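You operate a simulated robot arm through the tools that you are given. There is no shell and no other tool.

You run a simulated robot arm. Do the job below in one go: nothing can be reset, and whatever is moved stays where it is left.

Task
Change the white block for the grey one, square it and clamp it.
Fine: block fixture; white block out on the bench; the grey one pushed into the blue corner piece.
Where things are to end (x, y in the base frame): white block within 0.06 m of [0.23, -0.58].

It is judged by the outcome, as a careful person would: the job done as asked, and still so three seconds after it is handed in. It fails if anything else is knocked over, pushed out of place, dropped, spilled or broken.

Robot
A 6-joint arm with a fingered hand, fixed in place. Base frame: the origin is on the floor under the middle of its stand, x ahead of it, y to its left, z up. Readings come in m, rad, newtons and seconds.
With the tool pointing down near the work surface it reaches from about 0.28 to 0.6 m from the base axis. Its first joint turns from -2.897 to 2.897 rad. Payload 3.2 kg.
Tool frame: the origin (TCP) lies between the finger pads and is the grasp point; the fingertips stand 0.022 m ahead of it; z points along the fingers, y is the line along which they close. The gripper opens to 0.112 m; its body begins 0.06 m behind the TCP. The gripper is a hand of 3 fingers: y runs from the thumb to the fingers, the wrist lies at [0, 0, -0.218] in the tool frame, and closing takes about 1.5 s.
Orientation is told as [roll, pitch, yaw] about the base's x, y, z axes, in that order, counted from this pose: with the fingers straight down and closing along the base's y, the tool's x points along the base's -x, its y along +y and its z along -z.

Tools
- The arm moves only by the tool apply_moves. Its argument "series" is a list that holds one entry, the list of rows, each a list of 7 numbers: the turn, a rotation vector about the tool's x, y, z in units of 90 degrees (1.0 is 90 degrees), then the shift along the tool's x, y, z in units of 400 mm (1.0 is 400 mm), then the closure in counts, from 0 (fully open) to 255 (shut). In form: [[[rx, ry, rz, dx, dy, dz, gripper], ...]]. A call has 1 to 20 rows; each row is the pose to reach, as a shift and turn from the pose commanded when the call began, along the tool's axes at that moment. A call with a number of a shift or a turn outside -1 to 1 is refused whole. Rows are played at 5 a second. More than 0.05 m and 0.15 rad between two rows, or a gripper value outside its range, and nothing of the call is played. A pose out of reach is approached as far as the arm can. The call stops where the force on the tool passes 90 N (or 10 N more than at its start, if that is more) or the arm is blocked; 0.2 s more then pass. Each finger travels about 0.108 m/s and halts on what it meets, pressing with about 29 N; the grip force reading is that of the motor and also rises with nothing between the fingers. The clock runs only during rows and for 0.2 s after the last one: add rows that repeat a pose to give the fingers time. It gives the time, the measured TCP pose, the force on the tool (base axes), the opening and the grip force at its end, in the units of the frame above (readings bear some noise), with the torque about the TCP (base axes, N m) and any sound that the robot's microphone picked up.
- Cameras (640 x 400 px; columns grow to the right, rows downward): "scene" is fixed at [0.221, -0.4983, 1.562]; the picture's right is [1.00, -0.10, 0.00], its down [-0.09, -0.91, -0.41] and it looks along [0.04, 0.41, -0.91] (base axes); focal length 269 px, centre (320, 200). "wrist" rides on the gripper at [0.066, 0.003, -0.081] in the tool frame; the picture's right is [-0.05, 1.00, 0.00], its down [-0.77, -0.04, -0.64] and it looks along [-0.63, -0.03, 0.77] (tool axes); focal length 275 px, centre (320, 200). There is no depth. A picture from a camera that has moved, and an enlarged one, comes with that camera's place and axes in the base frame and with its lens.
- get_image(camera): a new picture of that camera. No time passes.
- raise_lower(by): slides the trunk up (or, below 0, down) by that many m; the arm rides with it, the base frame stays. It gives what a move gives, with no picture.
- grasp_type(shape): the hand has 3 fingers and takes this shape, open, in about a second: jaw (thumb against the fingers, like two jaws); tri (thumb and two fingers); tip (a fingertip pinch); poke (one finger out to press); point (the index stretched); flat (the hand flat); cup (the hand cupped); fist (a fist). The gripper value then closes the fingers along that shape, each until it touches; the sizes above hold for jaw. It gives what a move gives, with no picture.
- close_up(camera, box): a new picture of the part [left, top, right, bottom] of that camera's present view, enlarged. No time passes.
- sign_off(): hands the job in; it is judged then, once.

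Nothing tells you positions but the pictures and the camera data. Unless the task says otherwise, let go and move clear before handing in.

The tools are called after "Call:" as a command line: name --argument value ..., lists and objects as JSON in quotes. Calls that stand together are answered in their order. apply_moves: Moves the arm, as the interface text tells. Its arguments: {"type":"object","properties":{"series":{"type":"array","items":{"type":"array","items":{"type":"array","items":{"type":"number"}}}}},"required":["series"]} The other tools are called the same way: raise_lower (by) moves the trunk up or down; grasp_type (shape) gives the hand a shape; get_image (camera) takes a picture; close_up (camera, box) takes an enlarged picture of a part of a camera's view; sign_off () hands the job in.

At the start:

```text
t: 0.0
tcp_pos: [0.1273, -0.2471, 1.2401]
tcp_rot: [-0.001, 0.0, -0.001]
contact_force: [-0.2, 0.7, 0.6]
torque: [0.01, 0.02, 0.02]
gripper_width: 0.1117
gripper_force: 0.0
shape: jaw
trunk travel left (down, up): [-0.525, 0.065]
```

scene: 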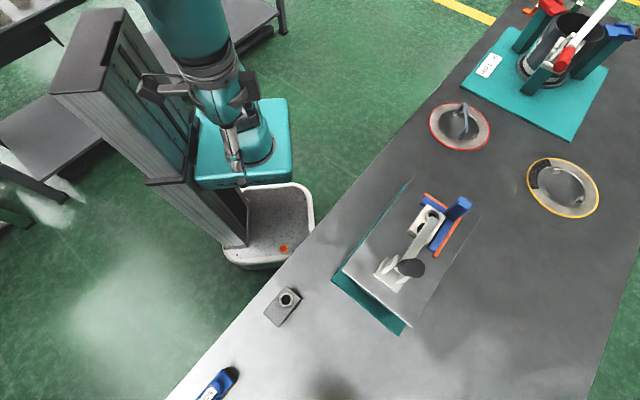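
wrist: 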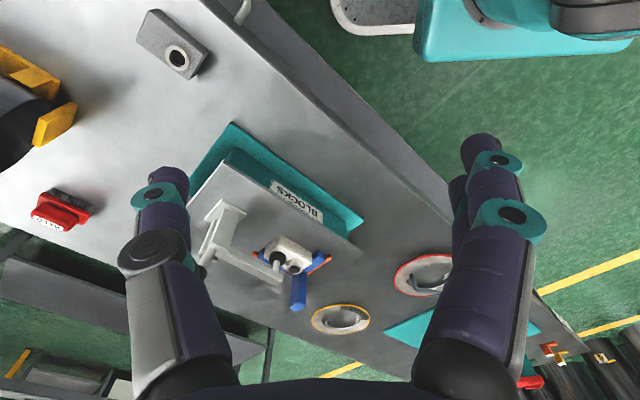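

I see a bench with a block fixture (grey plate on a teal base) holding a white block beside a blue corner piece, and a grey block lying on the bench nearer the robot. I'll look closer before moving.

Call:
close_up --camera "scene" --box '[320, 160, 500, 340]'

Call:
close_up --camera "scene" --box '[180, 260, 340, 400]'

Call:
close_up --camera "wrist" --box '[180, 110, 380, 320]'

Call:
close_up --camera "scene" --box '[390, 180, 480, 290]'

```text
2.22 times, centred on (410, 250) of scene
camera zoom: at [0.221, -0.4983, 1.562], right [1.0, -0.1, 0.0], down [-0.09, -0.91, -0.41], along [0.04, 0.41, -0.91], focal length 598 px, centre (120, 89)
```

zoom: 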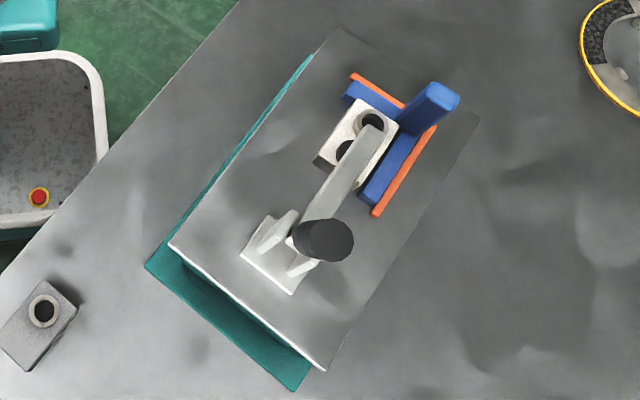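

```text
2.86 times, centred on (260, 330) of scene
camera zoom: at [0.221, -0.4983, 1.562], right [1.0, -0.1, 0.0], down [-0.09, -0.91, -0.41], along [0.04, 0.41, -0.91], focal length 769 px, centre (491, -171)
```

zoom: 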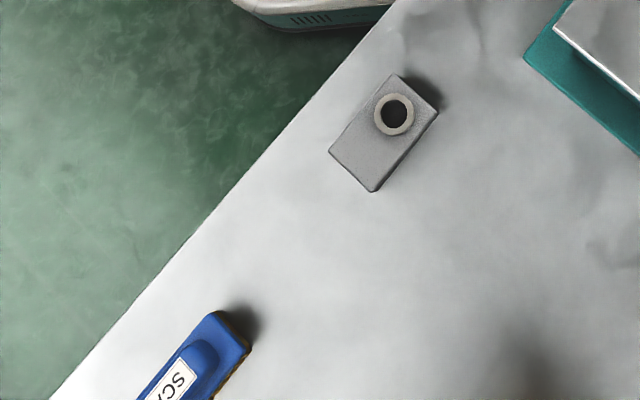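

```text
1.90 times, centred on (280, 215) of wrist
camera zoom: at [0.0614, -0.2454, 1.3213], right [0.05, 1.0, 0.0], down [0.77, -0.04, 0.64], along [0.64, -0.03, -0.77], focal length 524 px, centre (396, 171)
```

zoom: 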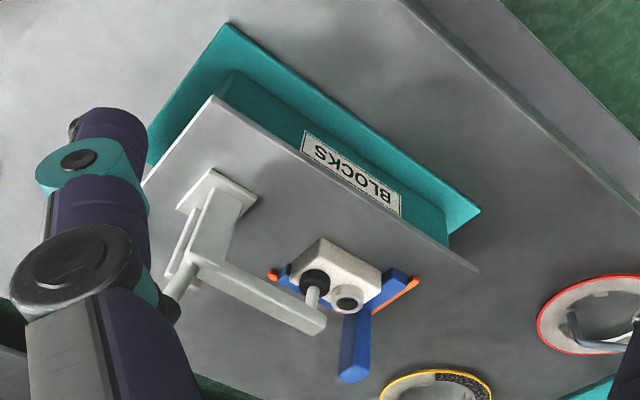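

```text
3.64 times, centred on (435, 235) of scene
camera zoom: at [0.221, -0.4983, 1.562], right [1.0, -0.1, 0.0], down [-0.09, -0.91, -0.41], along [0.04, 0.41, -0.91], focal length 979 px, centre (-98, 73)
```

zoom: 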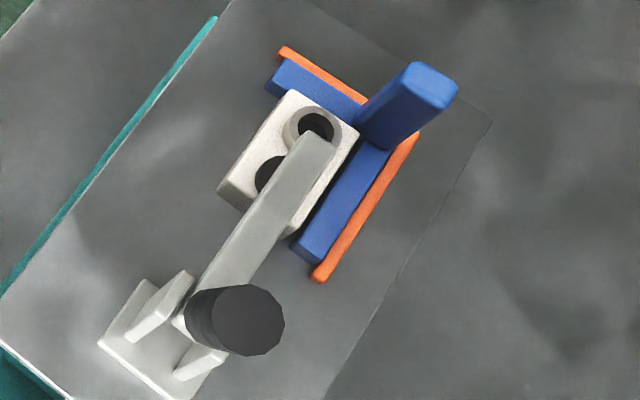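

The fixture shows a clamp arm holding down the white block, with its black-knobbed handle upright. The white block sits by the blue corner near (0.48, -0.31), and the grey block lies near (0.15, -0.44). I'll move the hand for a better view of the fixture before touching anything.

Call:
apply_moves --series '[[[0, 0, 0, -0.1, -0.05, 0, 0], [0, 0, 0, -0.2, -0.1, 0, 0], [0, 0, 0, -0.3, -0.2, 0, 0], [0, 0, 0, -0.3, -0.3, 0, 0]]]'

Call:
get_image --camera "wrist"

```text
refused: row 3 steps farther than a row can; nothing moved
```

```text
taken
camera wrist: at [0.0614, -0.2454, 1.3213], right [0.05, 1.0, 0.0], down [0.77, -0.04, 0.64], along [0.64, -0.03, -0.77], focal length 275 px, centre (320, 200)
```

wrist: 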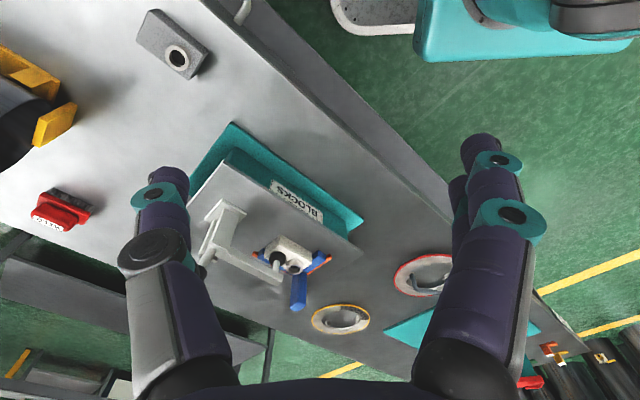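

The view is unchanged because that step was too long, so I'll redo it with shorter rows.

Call:
apply_moves --series '[[[0, 0, 0, -0.08, -0.06, 0, 0], [0, 0, 0, -0.16, -0.12, 0, 0], [0, 0, 0, -0.24, -0.18, 0, 0], [0, 0, 0, -0.3, -0.24, 0, 0], [0, 0, 0, -0.3, -0.24, 0, 0]]]'

Call:
get_image --camera "wrist"

```text
t: 1.2
tcp_pos: [0.2451, -0.3351, 1.2228]
tcp_rot: [-0.001, -0.001, 0.001]
contact_force: [1.0, -0.3, -0.3]
torque: [-0.03, -0.01, -0.01]
gripper_width: 0.1123
gripper_force: 0.0
shape: jaw
out of reach, approached as far as the arm can: row 4, 5
trunk travel left (down, up): [-0.525, 0.065]
```

```text
taken
camera wrist: at [0.1776, -0.3327, 1.3035], right [0.05, 1.0, 0.0], down [0.77, -0.04, 0.64], along [0.64, -0.03, -0.77], focal length 275 px, centre (320, 200)
```

wrist: 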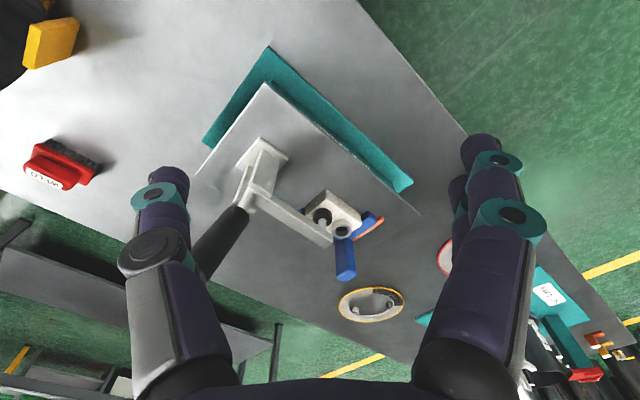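

Now I can see the clamp better: the base, the upright handle with a black grip, and the arm reaching to the block. I'll zoom in for detail.

Call:
close_up --camera "wrist" --box '[190, 120, 410, 290]'

Call:
close_up --camera "wrist" --box '[280, 170, 400, 290]'

Call:
get_image --camera "scene"

```text
2.35 times, centred on (300, 205) of wrist
camera zoom: at [0.1776, -0.3327, 1.3035], right [0.05, 1.0, 0.0], down [0.77, -0.04, 0.64], along [0.64, -0.03, -0.77], focal length 648 px, centre (367, 188)
```

zoom: 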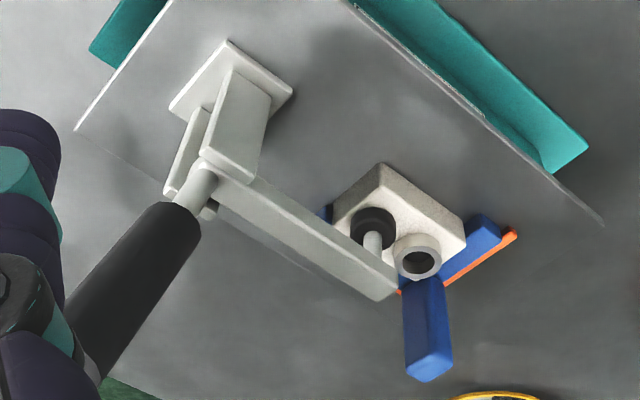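

```text
3.33 times, centred on (340, 230) of wrist
camera zoom: at [0.1776, -0.3327, 1.3035], right [0.05, 1.0, 0.0], down [0.77, -0.04, 0.64], along [0.64, -0.03, -0.77], focal length 918 px, centre (253, 100)
```

zoom: 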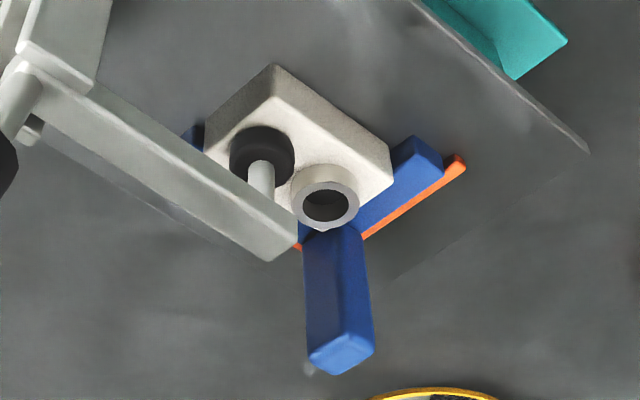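

```text
taken
```

scene: 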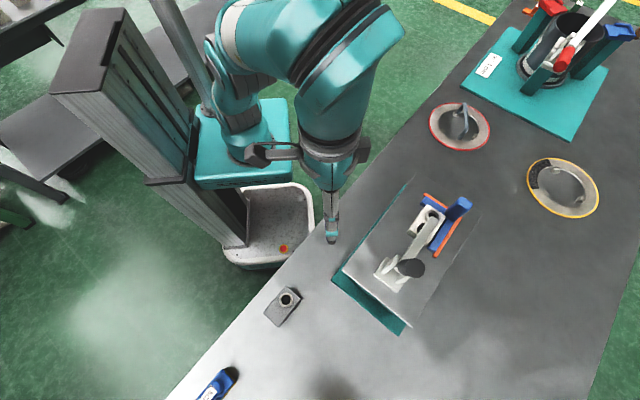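

The block's top is near z 0.985, the plate near 0.945, and the fixture lies at about 45° to the base axes. The arm is short of reach this high, so I'll raise the trunk, then turn the hand and come lower to look along the fixture.

Call:
raise_lower --by 0.06

Call:
apply_moves --series '[[[0, 0, 0.08, 0, 0.05, 0.08, 0], [0, 0, 0.16, 0, 0.1, 0.16, 0], [0, 0, 0.24, 0, 0.15, 0.24, 0], [0, 0, 0.32, 0, 0.15, 0.32, 0], [0, 0, 0.4, 0, 0.15, 0.32, 0], [0, 0, 0.48, 0, 0.15, 0.32, 0], [0, 0, 0.5, 0, 0.15, 0.32, 0]]]'

Call:
get_image --camera "wrist"

```text
t: 2.2
tcp_pos: [0.2456, -0.3361, 1.2832]
tcp_rot: [-0.001, -0.002, 0.001]
contact_force: [0.3, -1.1, -0.2]
torque: [-0.02, 0.0, -0.01]
gripper_width: 0.1119
gripper_force: 0.1
shape: jaw
trunk travel left (down, up): [-0.585, 0.005]
```

```text
t: 3.8
tcp_pos: [0.2301, -0.3983, 1.2391]
tcp_rot: [-0.001, -0.002, -0.763]
contact_force: [-0.2, -0.1, -0.3]
torque: [-0.02, -0.03, 0.0]
gripper_width: 0.1117
gripper_force: 0.1
shape: jaw
out of reach, approached as far as the arm can: row 2, 3, 4, 5, 6, 7
trunk travel left (down, up): [-0.585, 0.005]
```

```text
taken
camera wrist: at [0.1819, -0.3514, 1.3203], right [0.72, 0.69, 0.0], down [0.53, -0.56, 0.64], along [0.44, -0.46, -0.77], focal length 275 px, centre (320, 200)
```

wrist: 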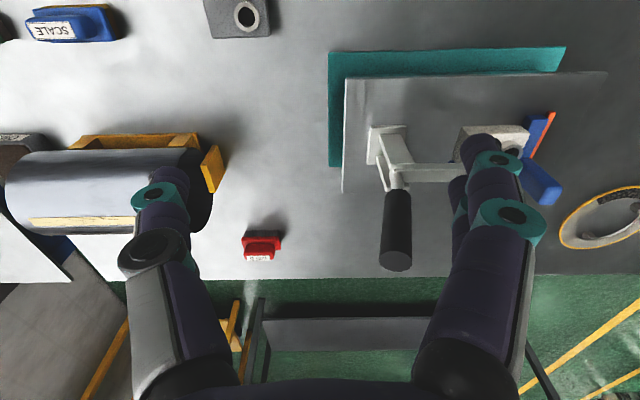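

The hand is turned 45° and now looks across the fixture, but the arm stopped short of the place I asked for. I'll check the scene camera to see how the arm is posed.

Call:
get_image --camera "scene"

Call:
close_up --camera "wrist" --box '[320, 40, 620, 280]'

```text
taken
```

scene: 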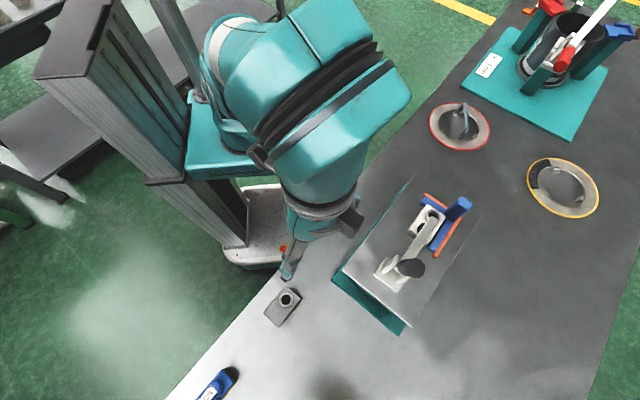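

```text
1.67 times, centred on (470, 160) of wrist
camera zoom: at [0.1819, -0.3514, 1.3203], right [0.72, 0.69, 0.0], down [0.53, -0.56, 0.64], along [0.44, -0.46, -0.77], focal length 459 px, centre (70, 267)
```

zoom: 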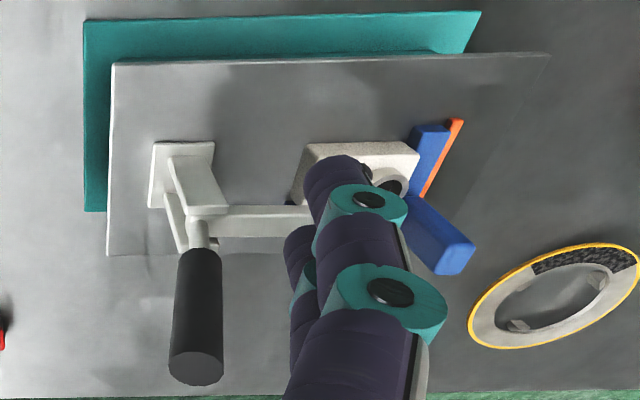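

The arm looks folded up high with the hand hanging down, near (0.23, -0.40, 1.24). I'll send small test moves to learn where the commanded pose is and which way it can go.

Call:
apply_moves --series '[[[0, 0, 0, 0, 0, 0, 0], [0, 0, 0, 0, 0, 0.1, 0], [0, 0, 0, 0, 0, 0.2, 0], [0, 0, 0, 0, 0, 0.2, 0]]]'

```text
t: 4.8
tcp_pos: [0.2344, -0.4299, 1.1991]
tcp_rot: [0.001, 0.001, -0.778]
contact_force: [0.1, -0.6, 0.2]
torque: [0.01, 0.0, 0.0]
gripper_width: 0.1119
gripper_force: 0.0
shape: jaw
out of reach, approached as far as the arm can: row 2, 3, 4
trunk travel left (down, up): [-0.585, 0.005]
```

The three stopping points lie on the edge of the arm's reach: the shoulder is near z 1.03 with about 0.62 m to the wrist, so the arm is stretched out. I'll pull inward toward the shoulder to bend the elbow again.

Call:
apply_moves --series '[[[0, 0, 0, 0.0749, 0.0227, 0.0619, 0], [0, 0, 0, 0.1498, 0.0454, 0.1238, 0], [0, 0, 0, 0.2247, 0.0681, 0.1857, 0], [0, 0, 0, 0.2996, 0.0908, 0.2476, 0], [0, 0, 0, 0.2996, 0.0908, 0.2476, 0]]]'

```text
t: 6.0
tcp_pos: [0.2332, -0.4448, 1.1786]
tcp_rot: [-0.002, -0.005, -0.786]
contact_force: [-0.7, -0.7, 0.4]
torque: [0.0, 0.02, 0.0]
gripper_width: 0.1119
gripper_force: 0.0
shape: jaw
out of reach, approached as far as the arm can: row 1, 2, 3, 4, 5
trunk travel left (down, up): [-0.585, 0.005]
```

The arm seems stuck because the forearm and hand line up, so shifts alone don't free it. I'll tilt the fingers outward toward the fixture, which brings the wrist inward, and see whether that works.

Call:
apply_moves --series '[[[0, -0.08, 0, 0, 0, 0, 0], [0, -0.16, 0, 0, 0, 0, 0], [0, -0.24, 0, 0, 0, 0, 0], [0, -0.32, 0, 0, 0, 0, 0], [0, -0.4, 0, 0, 0, 0, 0], [0, -0.4, 0, 0, 0, 0, 0]]]'

Call:
get_image --camera "scene"

```text
t: 7.4
tcp_pos: [0.1585, -0.4041, 1.3622]
tcp_rot: [0.048, -0.532, -0.783]
contact_force: [-0.3, -0.7, 0.1]
torque: [-0.02, 0.03, 0.02]
gripper_width: 0.1121
gripper_force: 0.1
shape: jaw
out of reach, approached as far as the arm can: row 1, 2, 3, 4, 5, 6
trunk travel left (down, up): [-0.585, 0.005]
```

```text
taken
```

scene: 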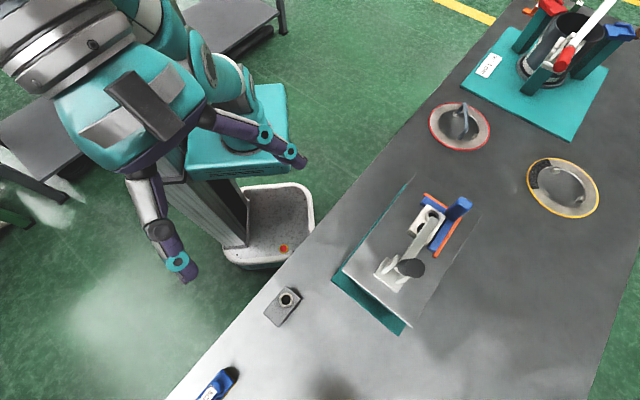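

The hand has come up close to the scene camera because the arm is still stretched straight, and the elbow only bends slowly. I'll bring it back toward its starting area, away from the camera, holding the target so the elbow has time to bend.

Call:
apply_moves --series '[[[0, 0, 0, 0.078, 0.027, 0.045, 0], [0, 0, 0, 0.156, 0.054, 0.09, 0], [0, 0, 0, 0.234, 0.08, 0.136, 0], [0, 0, 0, 0.312, 0.107, 0.182, 0], [0, 0, 0, 0.312, 0.107, 0.182, 0], [0, 0, 0, 0.312, 0.107, 0.182, 0], [0, 0, 0, 0.312, 0.107, 0.182, 0], [0, 0, 0, 0.312, 0.107, 0.182, 0]]]'

Call:
get_image --camera "scene"

```text
t: 9.2
tcp_pos: [0.1587, -0.4048, 1.3616]
tcp_rot: [0.047, -0.533, -0.783]
contact_force: [0.9, -0.1, 0.7]
torque: [0.01, 0.02, -0.01]
gripper_width: 0.112
gripper_force: 0.0
shape: jaw
out of reach, approached as far as the arm can: row 1, 2, 3, 4, 5, 6, 7, 8
trunk travel left (down, up): [-0.585, 0.005]
```

```text
taken
```

scene: 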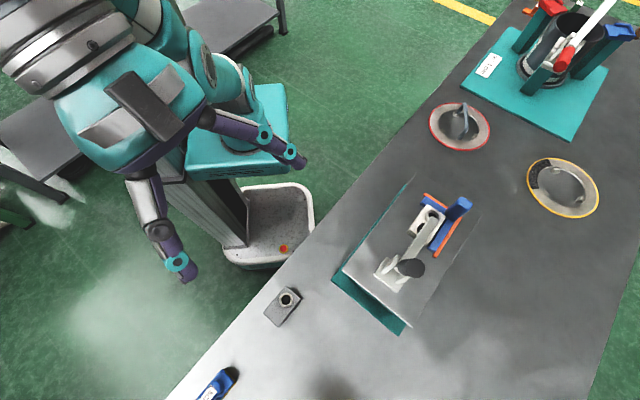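

The hand is stuck and hasn't moved. The stopping points fit a circle about a fixed elbow, so one joint appears locked in this posture. I'll backtrack to the earlier untilted, unturned pose that worked and go from there.

Call:
apply_moves --series '[[[-0.015, 0.0476, -0.0684, 0.0103, 0.0394, 0.0267, 0], [-0.03, 0.0951, -0.1369, 0.0206, 0.0789, 0.0534, 0], [-0.045, 0.1427, -0.2053, 0.0309, 0.1183, 0.0801, 0], [-0.06, 0.1903, -0.2737, 0.0411, 0.1577, 0.1069, 0], [-0.075, 0.2379, -0.3421, 0.0514, 0.1971, 0.1336, 0], [-0.09, 0.2854, -0.4106, 0.0617, 0.2366, 0.1603, 0], [-0.105, 0.333, -0.479, 0.072, 0.276, 0.187, 0], [-0.105, 0.333, -0.479, 0.072, 0.276, 0.187, 0]]]'

```text
t: 11.0
tcp_pos: [0.2492, -0.3276, 1.2862]
tcp_rot: [0.0, 0.001, 0.003]
contact_force: [0.6, -1.1, -0.6]
torque: [0.01, -0.03, 0.01]
gripper_width: 0.1117
gripper_force: 0.0
shape: jaw
trunk travel left (down, up): [-0.585, 0.005]
```

That worked: the hand is back at yaw 0 near (0.25, -0.33, 1.29). Next I'll move straight toward the starting position.

Call:
apply_moves --series '[[[0, 0, 0, 0.05, 0.04, 0, 0], [0, 0, 0, 0.1, 0.08, 0, 0], [0, 0, 0, 0.15, 0.12, 0, 0], [0, 0, 0, 0.2, 0.16, 0, 0]]]'

```text
t: 12.0
tcp_pos: [0.1676, -0.2649, 1.2854]
tcp_rot: [0.0, -0.001, 0.001]
contact_force: [0.0, -0.2, -0.8]
torque: [0.0, 0.0, 0.0]
gripper_width: 0.1119
gripper_force: 0.0
shape: jaw
trunk travel left (down, up): [-0.585, 0.005]
```

Moving inward works again. Now I'll try lowering from this closer radius.

Call:
apply_moves --series '[[[0, 0, 0, 0, 0, 0.08, 0], [0, 0, 0, 0, 0, 0.16, 0], [0, 0, 0, 0, 0, 0.24, 0], [0, 0, 0, 0, 0, 0.32, 0]]]'

Call:
get_image --camera "scene"

```text
t: 13.0
tcp_pos: [0.1635, -0.2658, 1.1615]
tcp_rot: [0.004, -0.003, 0.006]
contact_force: [-0.6, 0.0, 0.7]
torque: [-0.02, 0.0, 0.01]
gripper_width: 0.1118
gripper_force: 0.1
shape: jaw
out of reach, approached as far as the arm can: row 4
trunk travel left (down, up): [-0.585, 0.005]
```

```text
taken
```

scene: 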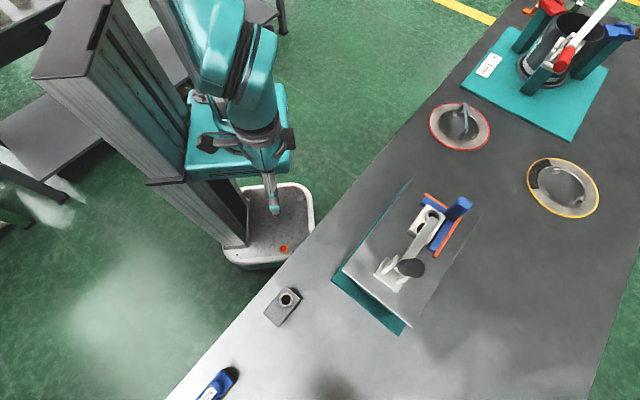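

The hand is now at (0.16, -0.27, 1.16), and there's an inner limit here too. I'll try moving outward at this height toward the fixture, still at yaw 0.

Call:
apply_moves --series '[[[0, 0, 0, -0.05, -0.07, 0, 0], [0, 0, 0, -0.1, -0.14, 0, 0], [0, 0, 0, -0.15, -0.21, 0, 0], [0, 0, 0, -0.2, -0.28, 0.05, 0], [0, 0, 0, -0.25, -0.35, 0.1, 0]]]'

Call:
get_image --camera "scene"

```text
t: 14.2
tcp_pos: [0.2644, -0.4134, 1.1272]
tcp_rot: [0.005, 0.0, 0.005]
contact_force: [-0.3, 0.1, 0.1]
torque: [0.02, -0.01, -0.01]
gripper_width: 0.1119
gripper_force: 0.1
shape: jaw
out of reach, approached as far as the arm can: row 1, 2, 4, 5
trunk travel left (down, up): [-0.585, 0.005]
```

```text
taken
```

scene: 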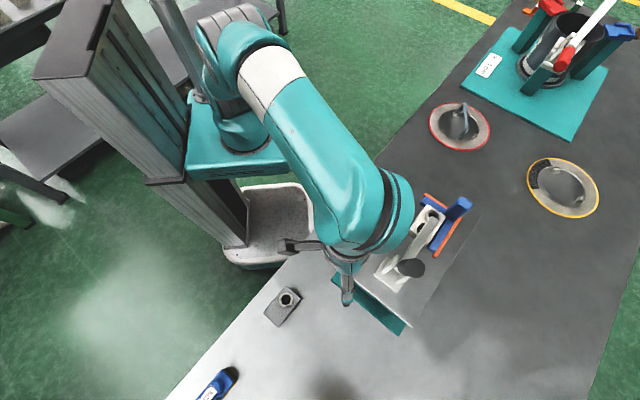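

The arm is now in a good posture, with the hand at (0.26, -0.41, 1.13) above the front of the fixture. I'll go on a little in small steps and see how it responds.

Call:
apply_moves --series '[[[0, 0, 0, 0, 0, 0, 0], [0, 0, 0, 0, -0.03, 0.03, 0], [0, 0, 0, 0, -0.06, 0.06, 0], [0, 0, 0, 0, -0.06, 0.09, 0]]]'

Call:
get_image --camera "wrist"

```text
t: 15.2
tcp_pos: [0.2635, -0.4392, 1.0934]
tcp_rot: [0.008, 0.0, 0.006]
contact_force: [0.4, -0.1, 0.5]
torque: [0.02, -0.03, -0.01]
gripper_width: 0.1121
gripper_force: 0.1
shape: jaw
out of reach, approached as far as the arm can: row 4
trunk travel left (down, up): [-0.585, 0.005]
```

```text
taken
camera wrist: at [0.195, -0.4373, 1.1734], right [0.04, 1.0, 0.01], down [0.77, -0.04, 0.64], along [0.64, -0.02, -0.77], focal length 275 px, centre (320, 200)
```

wrist: 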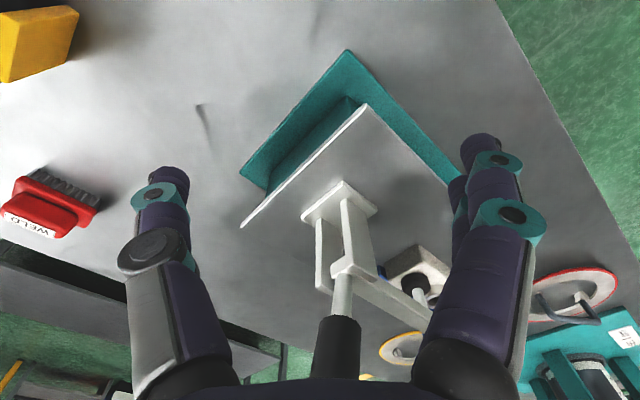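

I'm at (0.26, -0.44, 1.09), with the clamp handle ahead between the fingers. The fingers are clear of the plate here, so I'll test going straight down.

Call:
apply_moves --series '[[[0, 0, 0, 0, 0, 0.05, 0], [0, 0, 0, 0, 0, 0.1, 0], [0, 0, 0, 0, 0, 0.15, 0], [0, 0, 0, 0, 0, 0.15, 0]]]'

```text
t: 16.2
tcp_pos: [0.2565, -0.4637, 1.052]
tcp_rot: [0.008, -0.001, 0.007]
contact_force: [-0.8, 0.7, 0.1]
torque: [0.0, 0.0, 0.0]
gripper_width: 0.112
gripper_force: 0.0
shape: jaw
out of reach, approached as far as the arm can: row 1, 2, 3, 4
trunk travel left (down, up): [-0.585, 0.005]
```

It slid outward again to (0.26, -0.46, 1.05). I'll test whether it can move inward from here.

Call:
apply_moves --series '[[[0, 0, 0, 0.03, 0.055, 0, 0], [0, 0, 0, 0.06, 0.11, 0, 0], [0, 0, 0, 0.06, 0.11, 0, 0], [0, 0, 0, 0.06, 0.11, 0, 0]]]'

```text
t: 17.2
tcp_pos: [0.2208, -0.439, 1.0657]
tcp_rot: [0.009, -0.005, 0.01]
contact_force: [0.2, 0.3, -0.8]
torque: [-0.01, 0.03, 0.01]
gripper_width: 0.1116
gripper_force: 0.0
shape: jaw
out of reach, approached as far as the arm can: row 1, 2, 3, 4
trunk travel left (down, up): [-0.585, 0.005]
```

It moved only partly inward and also swung sideways, so a wrist joint may be at its limit. I'll look at the arm's posture before trying another yaw.

Call:
get_image --camera "scene"

Call:
close_up --camera "scene" --box '[170, 0, 430, 320]'

```text
taken
```

scene: 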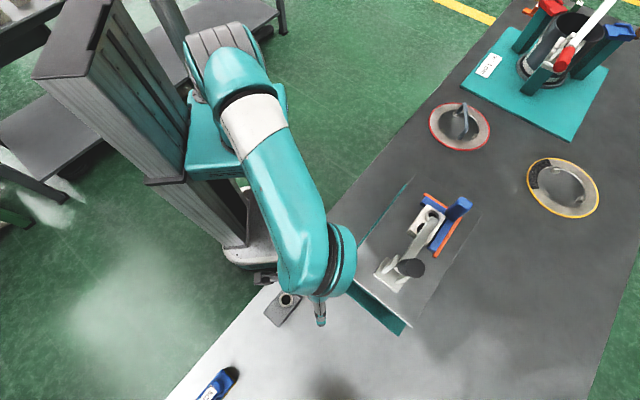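

```text
1.25 times, centred on (300, 160) of scene
camera zoom: at [0.221, -0.4983, 1.562], right [1.0, -0.1, 0.0], down [-0.09, -0.91, -0.41], along [0.04, 0.41, -0.91], focal length 336 px, centre (345, 250)
```

zoom: 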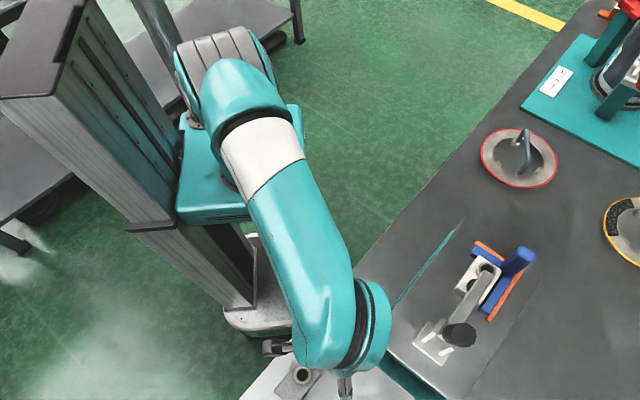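

The arm looks like a jointed elbow with a roughly level forearm, and the hand hangs near the grey block. I'll move up a bit for clearance, then try turning the other way (yaw +45°) and watch whether it follows cleanly.

Call:
apply_moves --series '[[[0, 0, -0.08, 0, 0, 0, 0], [0, 0, -0.16, 0, 0, 0, 0], [0, 0, -0.24, 0, 0, 0, 0], [0, 0, -0.32, 0, 0, 0, 0], [0, 0, -0.4, 0, 0, 0, 0], [0, 0, -0.48, 0, 0, 0, 0]]]'

Call:
get_image --camera "scene"

Call:
get_image --camera "wrist"

```text
t: 18.6
tcp_pos: [0.22, -0.4367, 1.0655]
tcp_rot: [0.0, -0.002, 0.757]
contact_force: [-0.3, 1.1, 0.3]
torque: [0.01, 0.02, 0.01]
gripper_width: 0.1118
gripper_force: 0.1
shape: jaw
trunk travel left (down, up): [-0.585, 0.005]
```

```text
taken
```

scene: 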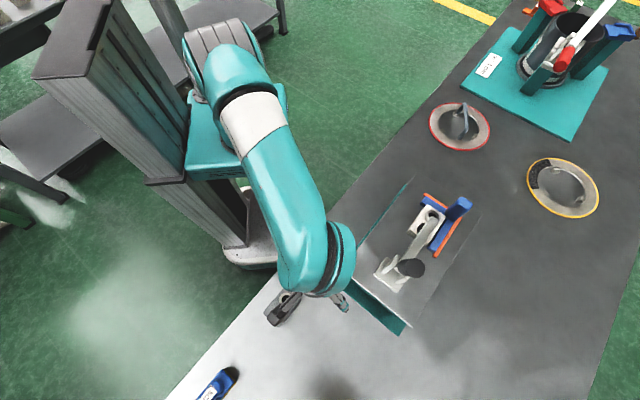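

```text
taken
camera wrist: at [0.1688, -0.4809, 1.1461], right [-0.65, 0.76, 0.0], down [0.58, 0.5, 0.64], along [0.48, 0.42, -0.77], focal length 275 px, centre (320, 200)
```

wrist: 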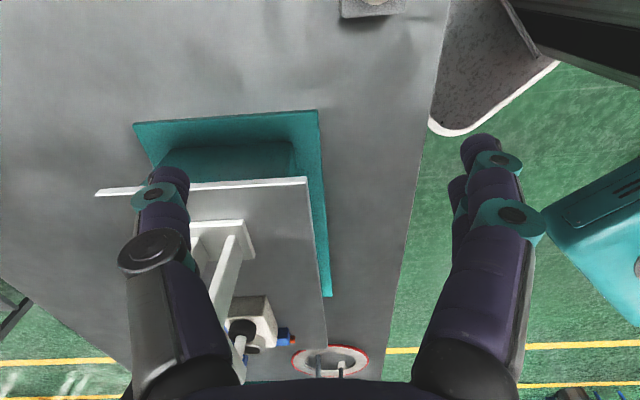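

Yaw +43° was reached cleanly, without disturbing the arm. Now I'll test whether it moves down and inward freely at this yaw.

Call:
apply_moves --series '[[[0, 0, 0, 0, 0, 0.04, 0], [0, 0, 0, 0, 0, 0.08, 0], [0, 0, 0, 0, 0, 0.12, 0], [0, 0, 0, 0, 0, 0.12, 0]]]'

```text
t: 19.6
tcp_pos: [0.2205, -0.4355, 1.0165]
tcp_rot: [0.003, -0.004, 0.755]
contact_force: [1.2, 0.1, 0.5]
torque: [0.01, -0.03, -0.02]
gripper_width: 0.1119
gripper_force: 0.0
shape: jaw
trunk travel left (down, up): [-0.585, 0.005]
```

At this yaw it moves cleanly, so yaw near +45° is the working orientation: fingers close across the fixture and the camera looks along it. I'll move behind the clamp handle at a safe height to view the handle and block along the fixture's axis.

Call:
apply_moves --series '[[[0, 0, 0, 0, 0, -0.1, 0], [0, 0, 0, 0, 0, -0.209, 0], [0, 0, -0.019, -0.024, -0.066, -0.209, 0], [0, 0, -0.019, -0.047, -0.131, -0.209, 0], [0, 0, -0.019, -0.071, -0.197, -0.209, 0], [0, 0, -0.019, -0.0946, -0.2624, -0.209, 0]]]'

Call:
get_image --camera "wrist"

Call:
get_image --camera "scene"

```text
t: 21.0
tcp_pos: [0.3008, -0.4611, 1.0933]
tcp_rot: [-0.001, -0.002, 0.785]
contact_force: [-1.1, -0.7, 0.4]
torque: [-0.01, -0.01, 0.04]
gripper_width: 0.112
gripper_force: 0.0
shape: jaw
out of reach, approached as far as the arm can: row 5, 6
trunk travel left (down, up): [-0.585, 0.005]
```

```text
taken
camera wrist: at [0.2507, -0.5066, 1.1748], right [-0.67, 0.74, 0.0], down [0.57, 0.52, 0.64], along [0.47, 0.43, -0.77], focal length 275 px, centre (320, 200)
```

wrist: 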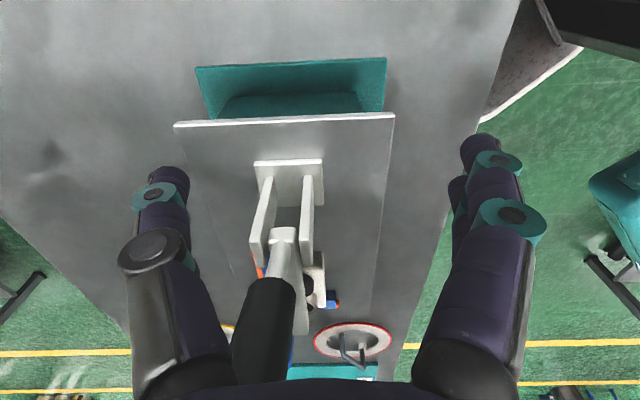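

```text
taken
```

scene: 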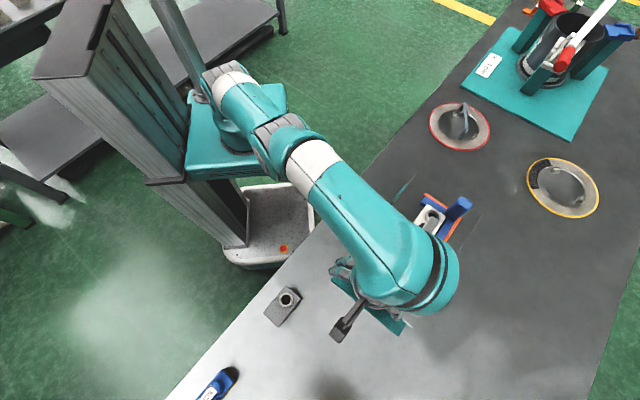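

Now I have a clear view along the fixture: the clamp bracket with two cheeks, the handle with its black grip tilted toward me, and the blocks beyond. I'll zoom in for geometry.

Call:
close_up --camera "wrist" --box '[200, 130, 420, 390]'

Call:
close_up --camera "wrist" --box '[240, 220, 360, 340]'

```text
1.54 times, centred on (310, 260) of wrist
camera zoom: at [0.2507, -0.5066, 1.1748], right [-0.67, 0.74, 0.0], down [0.57, 0.52, 0.64], along [0.47, 0.43, -0.77], focal length 424 px, centre (335, 108)
```

zoom: 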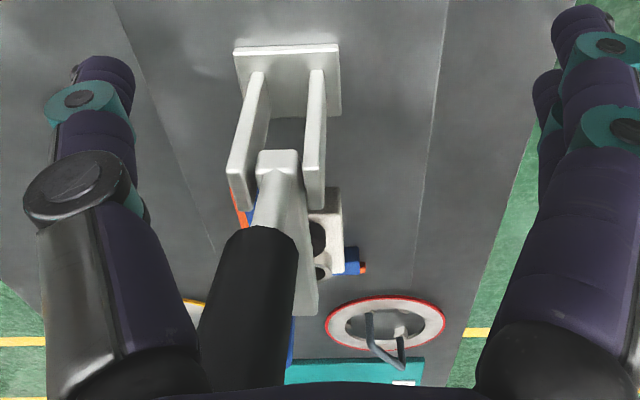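

```text
3.33 times, centred on (300, 280) of wrist
camera zoom: at [0.2507, -0.5066, 1.1748], right [-0.67, 0.74, 0.0], down [0.57, 0.52, 0.64], along [0.47, 0.43, -0.77], focal length 918 px, centre (387, -67)
```

zoom: 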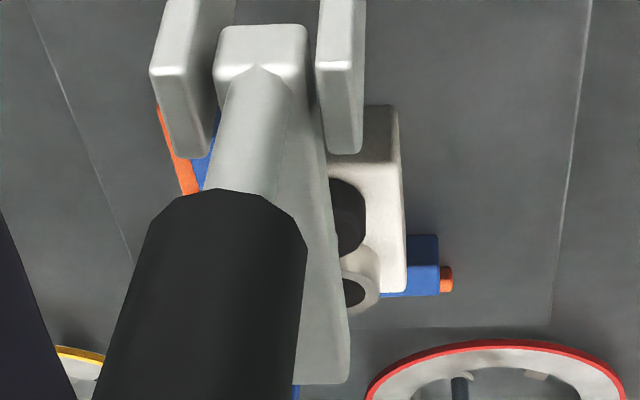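

I work out that the handle stands on the fixture's centre line, leaning back slightly, with its grip from z 1.07 to 1.18. The plate is near z 0.953. To open the clamp I'll go round to the front side of the handle, close the fingers and tilt them outward, ready to push the handle back.

Call:
apply_moves --series '[[[0, 0, 0, 0, 0.1, 0, 0], [0, 0, 0, 0, 0.1875, -0.075, 0], [0, 0, 0, 0, 0.2725, -0.15, 0], [0, 0, 0, -0.075, 0.2725, -0.225, 120], [0, 0, 0, -0.175, 0.2725, -0.225, 255], [0, 0, 0, -0.2875, 0.2725, -0.225, 255], [0, 0, 0, -0.4, 0.2725, -0.225, 255], [0, 0, 0, -0.4, 0.2725, -0.225, 255], [0, 0, 0, -0.4, 0.2725, -0.225, 255]]]'

Call:
get_image --camera "wrist"

Call:
get_image --camera "scene"

```text
t: 23.0
tcp_pos: [0.3384, -0.272, 1.1816]
tcp_rot: [0.003, -0.002, 0.784]
contact_force: [-0.4, -0.1, 0.4]
torque: [0.02, 0.01, 0.03]
gripper_width: 0.0002
gripper_force: 28.9
shape: jaw
out of reach, approached as far as the arm can: row 1, 2, 3
trunk travel left (down, up): [-0.585, 0.005]
```

```text
taken
camera wrist: at [0.289, -0.3171, 1.2635], right [-0.67, 0.74, 0.0], down [0.57, 0.52, 0.64], along [0.47, 0.43, -0.77], focal length 275 px, centre (320, 200)
```

wrist: 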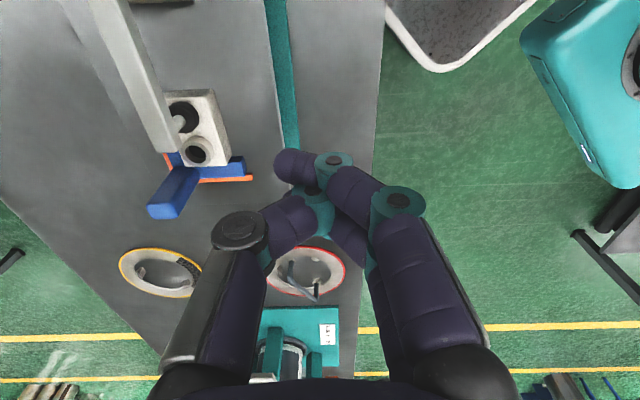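

```text
taken
```

scene: 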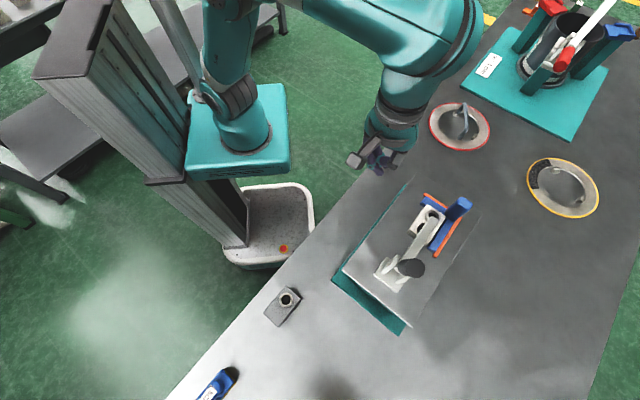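

The hand is beside the fixture with fingers closed, and this gives a good view of the white block and blue corner. I'll zoom in on it.

Call:
close_up --camera "wrist" --box '[90, 60, 280, 230]'

Call:
close_up --camera "wrist" --box '[200, 130, 460, 330]'

```text
2.35 times, centred on (185, 145) of wrist
camera zoom: at [0.289, -0.3171, 1.2635], right [-0.67, 0.74, 0.0], down [0.57, 0.52, 0.64], along [0.47, 0.43, -0.77], focal length 648 px, centre (638, 329)
```

zoom: 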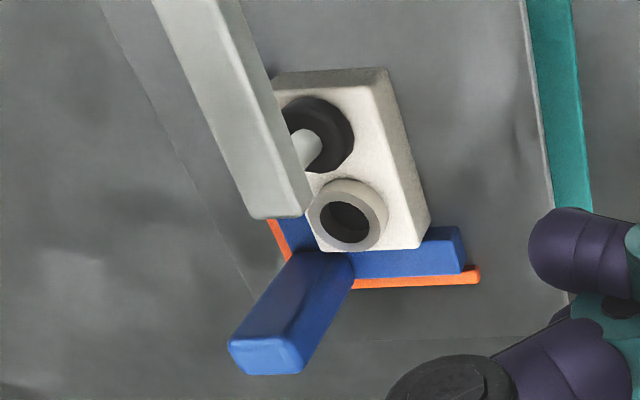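

```text
2.00 times, centred on (330, 230) of wrist
camera zoom: at [0.289, -0.3171, 1.2635], right [-0.67, 0.74, 0.0], down [0.57, 0.52, 0.64], along [0.47, 0.43, -0.77], focal length 551 px, centre (300, 140)
```

zoom: 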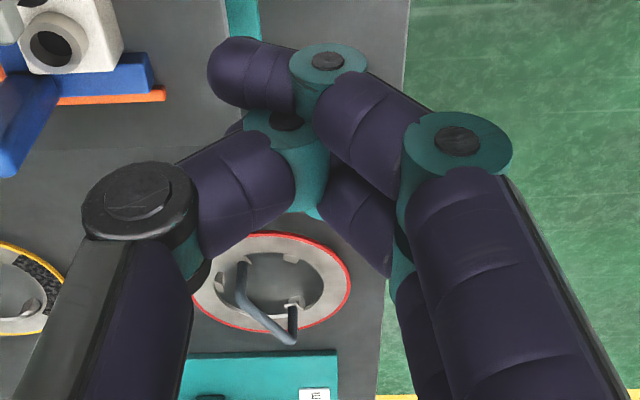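

The walls of the corner piece are lower than the block, and the post stands outside the corner. I'll tilt the closed fingers outward and bring them over the fixture in front of the handle, without touching it yet.

Call:
apply_moves --series '[[[0.08, 0, 0, 0, 0, 0, 255], [0.16, 0, 0, 0, 0, 0, 255], [0.24, 0, 0, 0, 0, 0, 255], [0.32, 0, 0, 0, 0, 0, 255], [0.4, 0, 0, 0, 0, 0, 255], [0.44, 0, 0, -0.03, -0.08, 0.02, 255], [0.44, 0, 0, -0.03, -0.18, 0.04, 255], [0.44, 0, 0, -0.03, -0.27, 0.06, 255], [0.44, 0, 0, -0.03, -0.35, 0.0875, 255], [0.44, 0, 0, -0.03, -0.35, 0.0875, 255]]]'

Call:
get_image --camera "wrist"

Call:
get_image --camera "scene"

```text
t: 25.2
tcp_pos: [0.4442, -0.3641, 1.1509]
tcp_rot: [-0.687, -0.006, 0.793]
contact_force: [0.5, 0.3, 0.2]
torque: [-0.03, 0.02, 0.0]
gripper_width: 0.0003
gripper_force: 29.0
shape: jaw
out of reach, approached as far as the arm can: row 6, 7
trunk travel left (down, up): [-0.585, 0.005]
```

```text
taken
camera wrist: at [0.3573, -0.3745, 1.2117], right [-0.52, 0.58, -0.63], down [0.27, 0.81, 0.52], along [0.81, 0.09, -0.57], focal length 275 px, centre (320, 200)
```

wrist: 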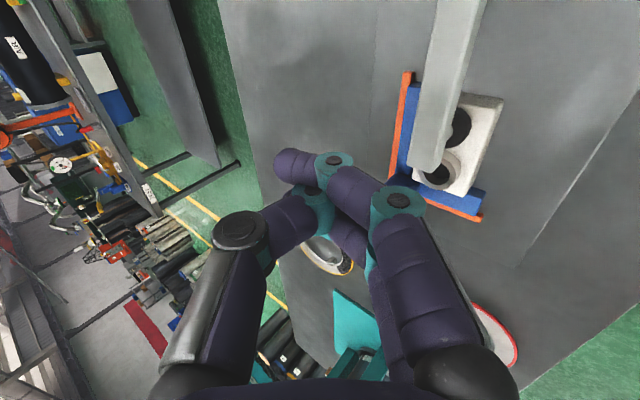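

```text
taken
```

scene: 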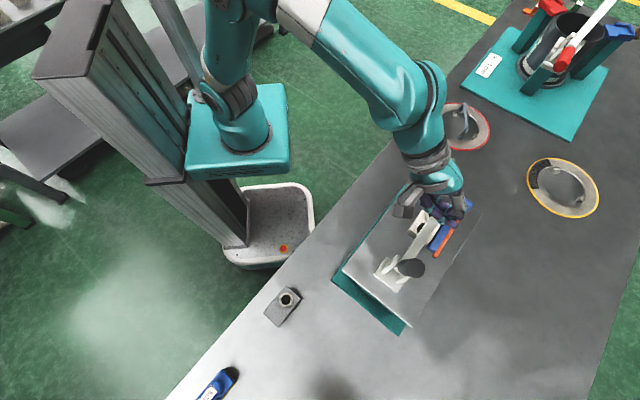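

The closed fingers are now on the front side of the handle at z 1.15. I'll move them back along the fixture toward the handle, watching the force.

Call:
apply_moves --series '[[[0, 0, 0, 0.05, 0, 0, 255], [0, 0, 0, 0.1, 0, 0, 255], [0, 0, 0, 0.15, 0, 0, 255], [0, 0, 0, 0.15, 0, 0, 255]]]'

Call:
get_image --camera "wrist"

Call:
close_up --camera "scene" --box '[340, 150, 500, 310]'

```text
t: 26.2
tcp_pos: [0.4018, -0.4048, 1.1498]
tcp_rot: [-0.69, -0.002, 0.785]
contact_force: [-0.5, -0.6, -0.6]
torque: [0.03, -0.01, -0.01]
gripper_width: 0.0002
gripper_force: 29.3
shape: jaw
trunk travel left (down, up): [-0.585, 0.005]
```

```text
taken
camera wrist: at [0.3158, -0.4141, 1.2102], right [-0.51, 0.58, -0.64], down [0.28, 0.81, 0.51], along [0.81, 0.09, -0.58], focal length 275 px, centre (320, 200)
```

wrist: 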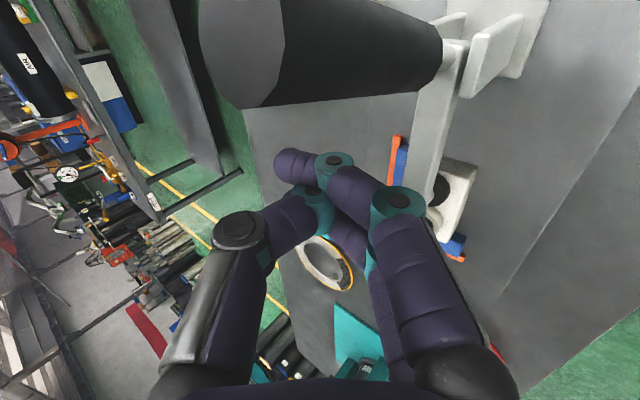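

```text
2.50 times, centred on (420, 230) of scene
camera zoom: at [0.221, -0.4983, 1.562], right [1.0, -0.1, 0.0], down [-0.09, -0.91, -0.41], along [0.04, 0.41, -0.91], focal length 673 px, centre (70, 125)
```

zoom: 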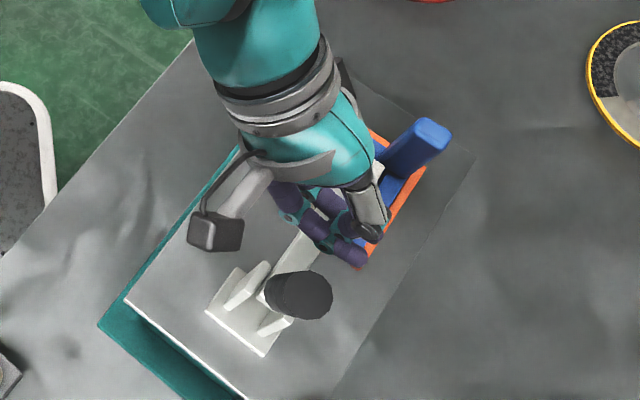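

The handle is just behind the fingers, with roughly a 2–3 cm gap, and the camera passes beside it. I'll continue and make contact gently.

Call:
apply_moves --series '[[[0, 0, 0, 0.035, 0, 0, 255], [0, 0, 0, 0.07, 0, 0, 255], [0, 0, 0, 0.1, 0, 0, 255], [0, 0, 0, 0.1, 0, 0, 255]]]'

Call:
get_image --camera "wrist"

Call:
close_up --camera "scene" --box '[340, 150, 500, 310]'

```text
t: 27.2
tcp_pos: [0.3735, -0.4335, 1.1492]
tcp_rot: [-0.69, -0.002, 0.784]
contact_force: [0.7, 1.2, 0.1]
torque: [-0.01, -0.02, -0.02]
gripper_width: 0.0
gripper_force: 29.0
shape: jaw
trunk travel left (down, up): [-0.585, 0.005]
```

```text
taken
camera wrist: at [0.2869, -0.4428, 1.2098], right [-0.51, 0.58, -0.64], down [0.28, 0.81, 0.51], along [0.81, 0.09, -0.58], focal length 275 px, centre (320, 200)
```

wrist: 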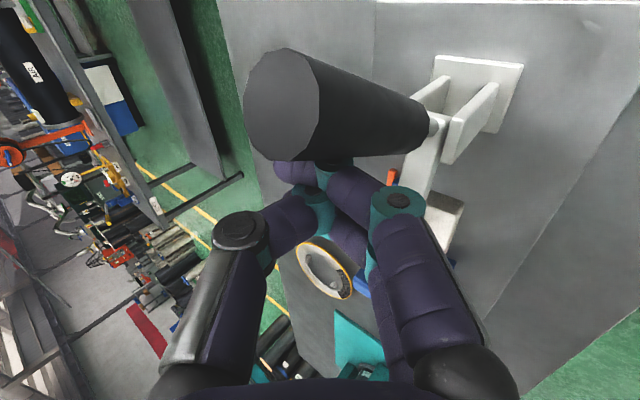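

```text
2.50 times, centred on (420, 230) of scene
camera zoom: at [0.221, -0.4983, 1.562], right [1.0, -0.1, 0.0], down [-0.09, -0.91, -0.41], along [0.04, 0.41, -0.91], focal length 673 px, centre (70, 125)
```

zoom: 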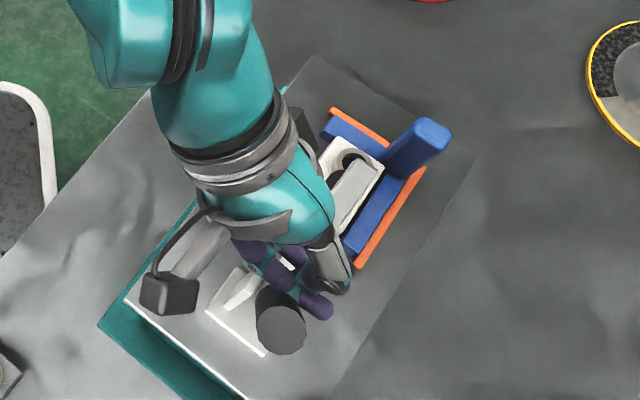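

The handle is moving back easily and the clamp arm is beginning to lift. I'll continue along its arc.

Call:
apply_moves --series '[[[0, 0, 0, 0.075, 0.008, 0.0096, 255], [0, 0, 0, 0.15, 0.032, 0.0386, 255], [0, 0, 0, 0.2125, 0.0637, 0.0771, 255], [0, 0, 0, 0.2625, 0.1035, 0.1253, 255], [0, 0, 0, 0.2625, 0.1035, 0.1253, 255]]]'

Call:
get_image --camera "wrist"

Call:
close_up --camera "scene" --box '[300, 150, 500, 350]'

```text
t: 28.4
tcp_pos: [0.3002, -0.5069, 1.088]
tcp_rot: [-0.697, 0.001, 0.788]
contact_force: [4.0, 0.4, 20.6]
torque: [-0.11, -0.06, 0.03]
gripper_width: 0.0
gripper_force: 29.2
shape: jaw
trunk travel left (down, up): [-0.585, 0.005]
```

```text
taken
camera wrist: at [0.2142, -0.5174, 1.1475], right [-0.51, 0.57, -0.64], down [0.28, 0.81, 0.51], along [0.81, 0.08, -0.57], focal length 275 px, centre (320, 200)
```

wrist: 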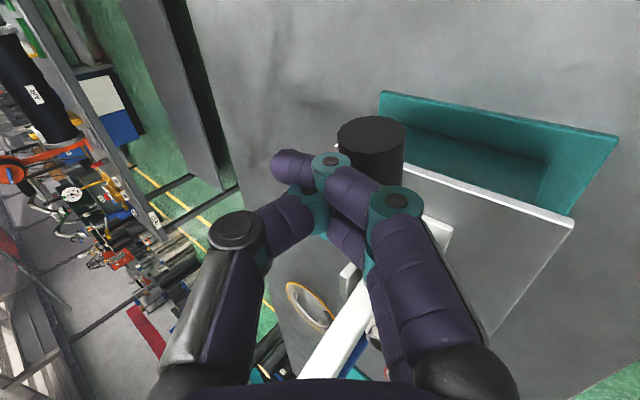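

```text
2.00 times, centred on (400, 250) of scene
camera zoom: at [0.221, -0.4983, 1.562], right [1.0, -0.1, 0.0], down [-0.09, -0.91, -0.41], along [0.04, 0.41, -0.91], focal length 538 px, centre (160, 100)
```

zoom: 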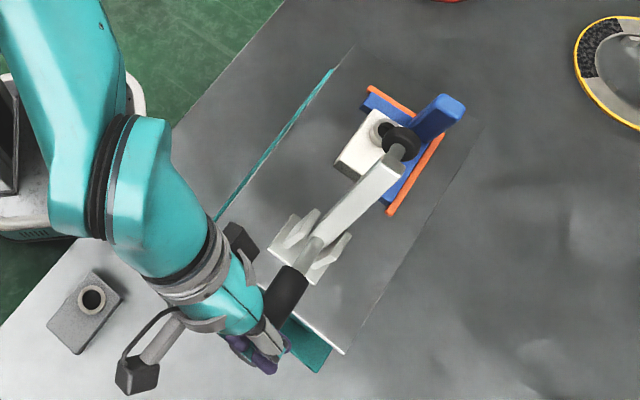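

The handle is now laid back and the clamp arm stands raised off the block; I feel about 20 N, so it is probably at its stop. I'll back the hand away along its own axis and see whether the clamp stays open.

Call:
apply_moves --series '[[[0, 0, 0, 0, 0, -0.05, 255], [0, 0, 0, 0, 0, -0.15, 255], [0, 0, 0, 0, 0, -0.25, 255], [0, 0, 0, 0, 0.1, -0.3, 255], [0, 0, 0, 0, 0.2, -0.3, 255]]]'

Call:
get_image --camera "wrist"

Call:
close_up --camera "scene" --box '[300, 150, 500, 350]'

```text
t: 29.6
tcp_pos: [0.2011, -0.4104, 1.1254]
tcp_rot: [-0.691, -0.001, 0.785]
contact_force: [0.2, 0.0, -0.1]
torque: [0.0, 0.03, 0.01]
gripper_width: 0.0
gripper_force: 28.9
shape: jaw
trunk travel left (down, up): [-0.585, 0.005]
```

```text
taken
camera wrist: at [0.1154, -0.4194, 1.1872], right [-0.51, 0.58, -0.64], down [0.28, 0.81, 0.51], along [0.81, 0.09, -0.58], focal length 275 px, centre (320, 200)
```

wrist: 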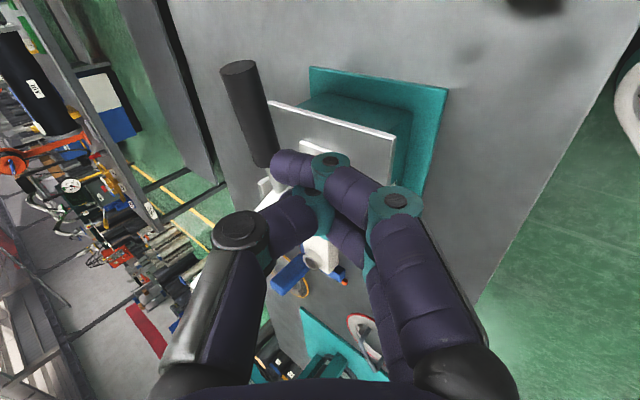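

```text
2.00 times, centred on (400, 250) of scene
camera zoom: at [0.221, -0.4983, 1.562], right [1.0, -0.1, 0.0], down [-0.09, -0.91, -0.41], along [0.04, 0.41, -0.91], focal length 538 px, centre (160, 100)
```

zoom: 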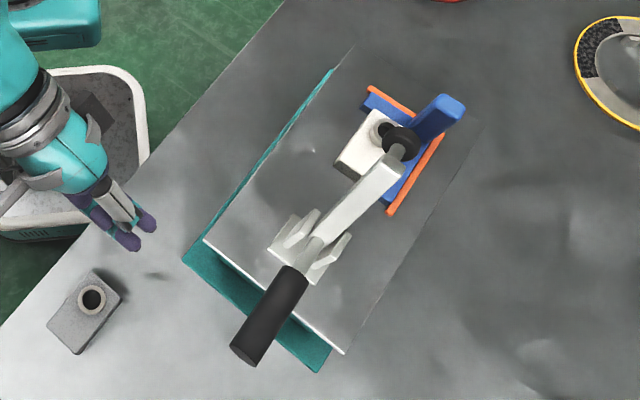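

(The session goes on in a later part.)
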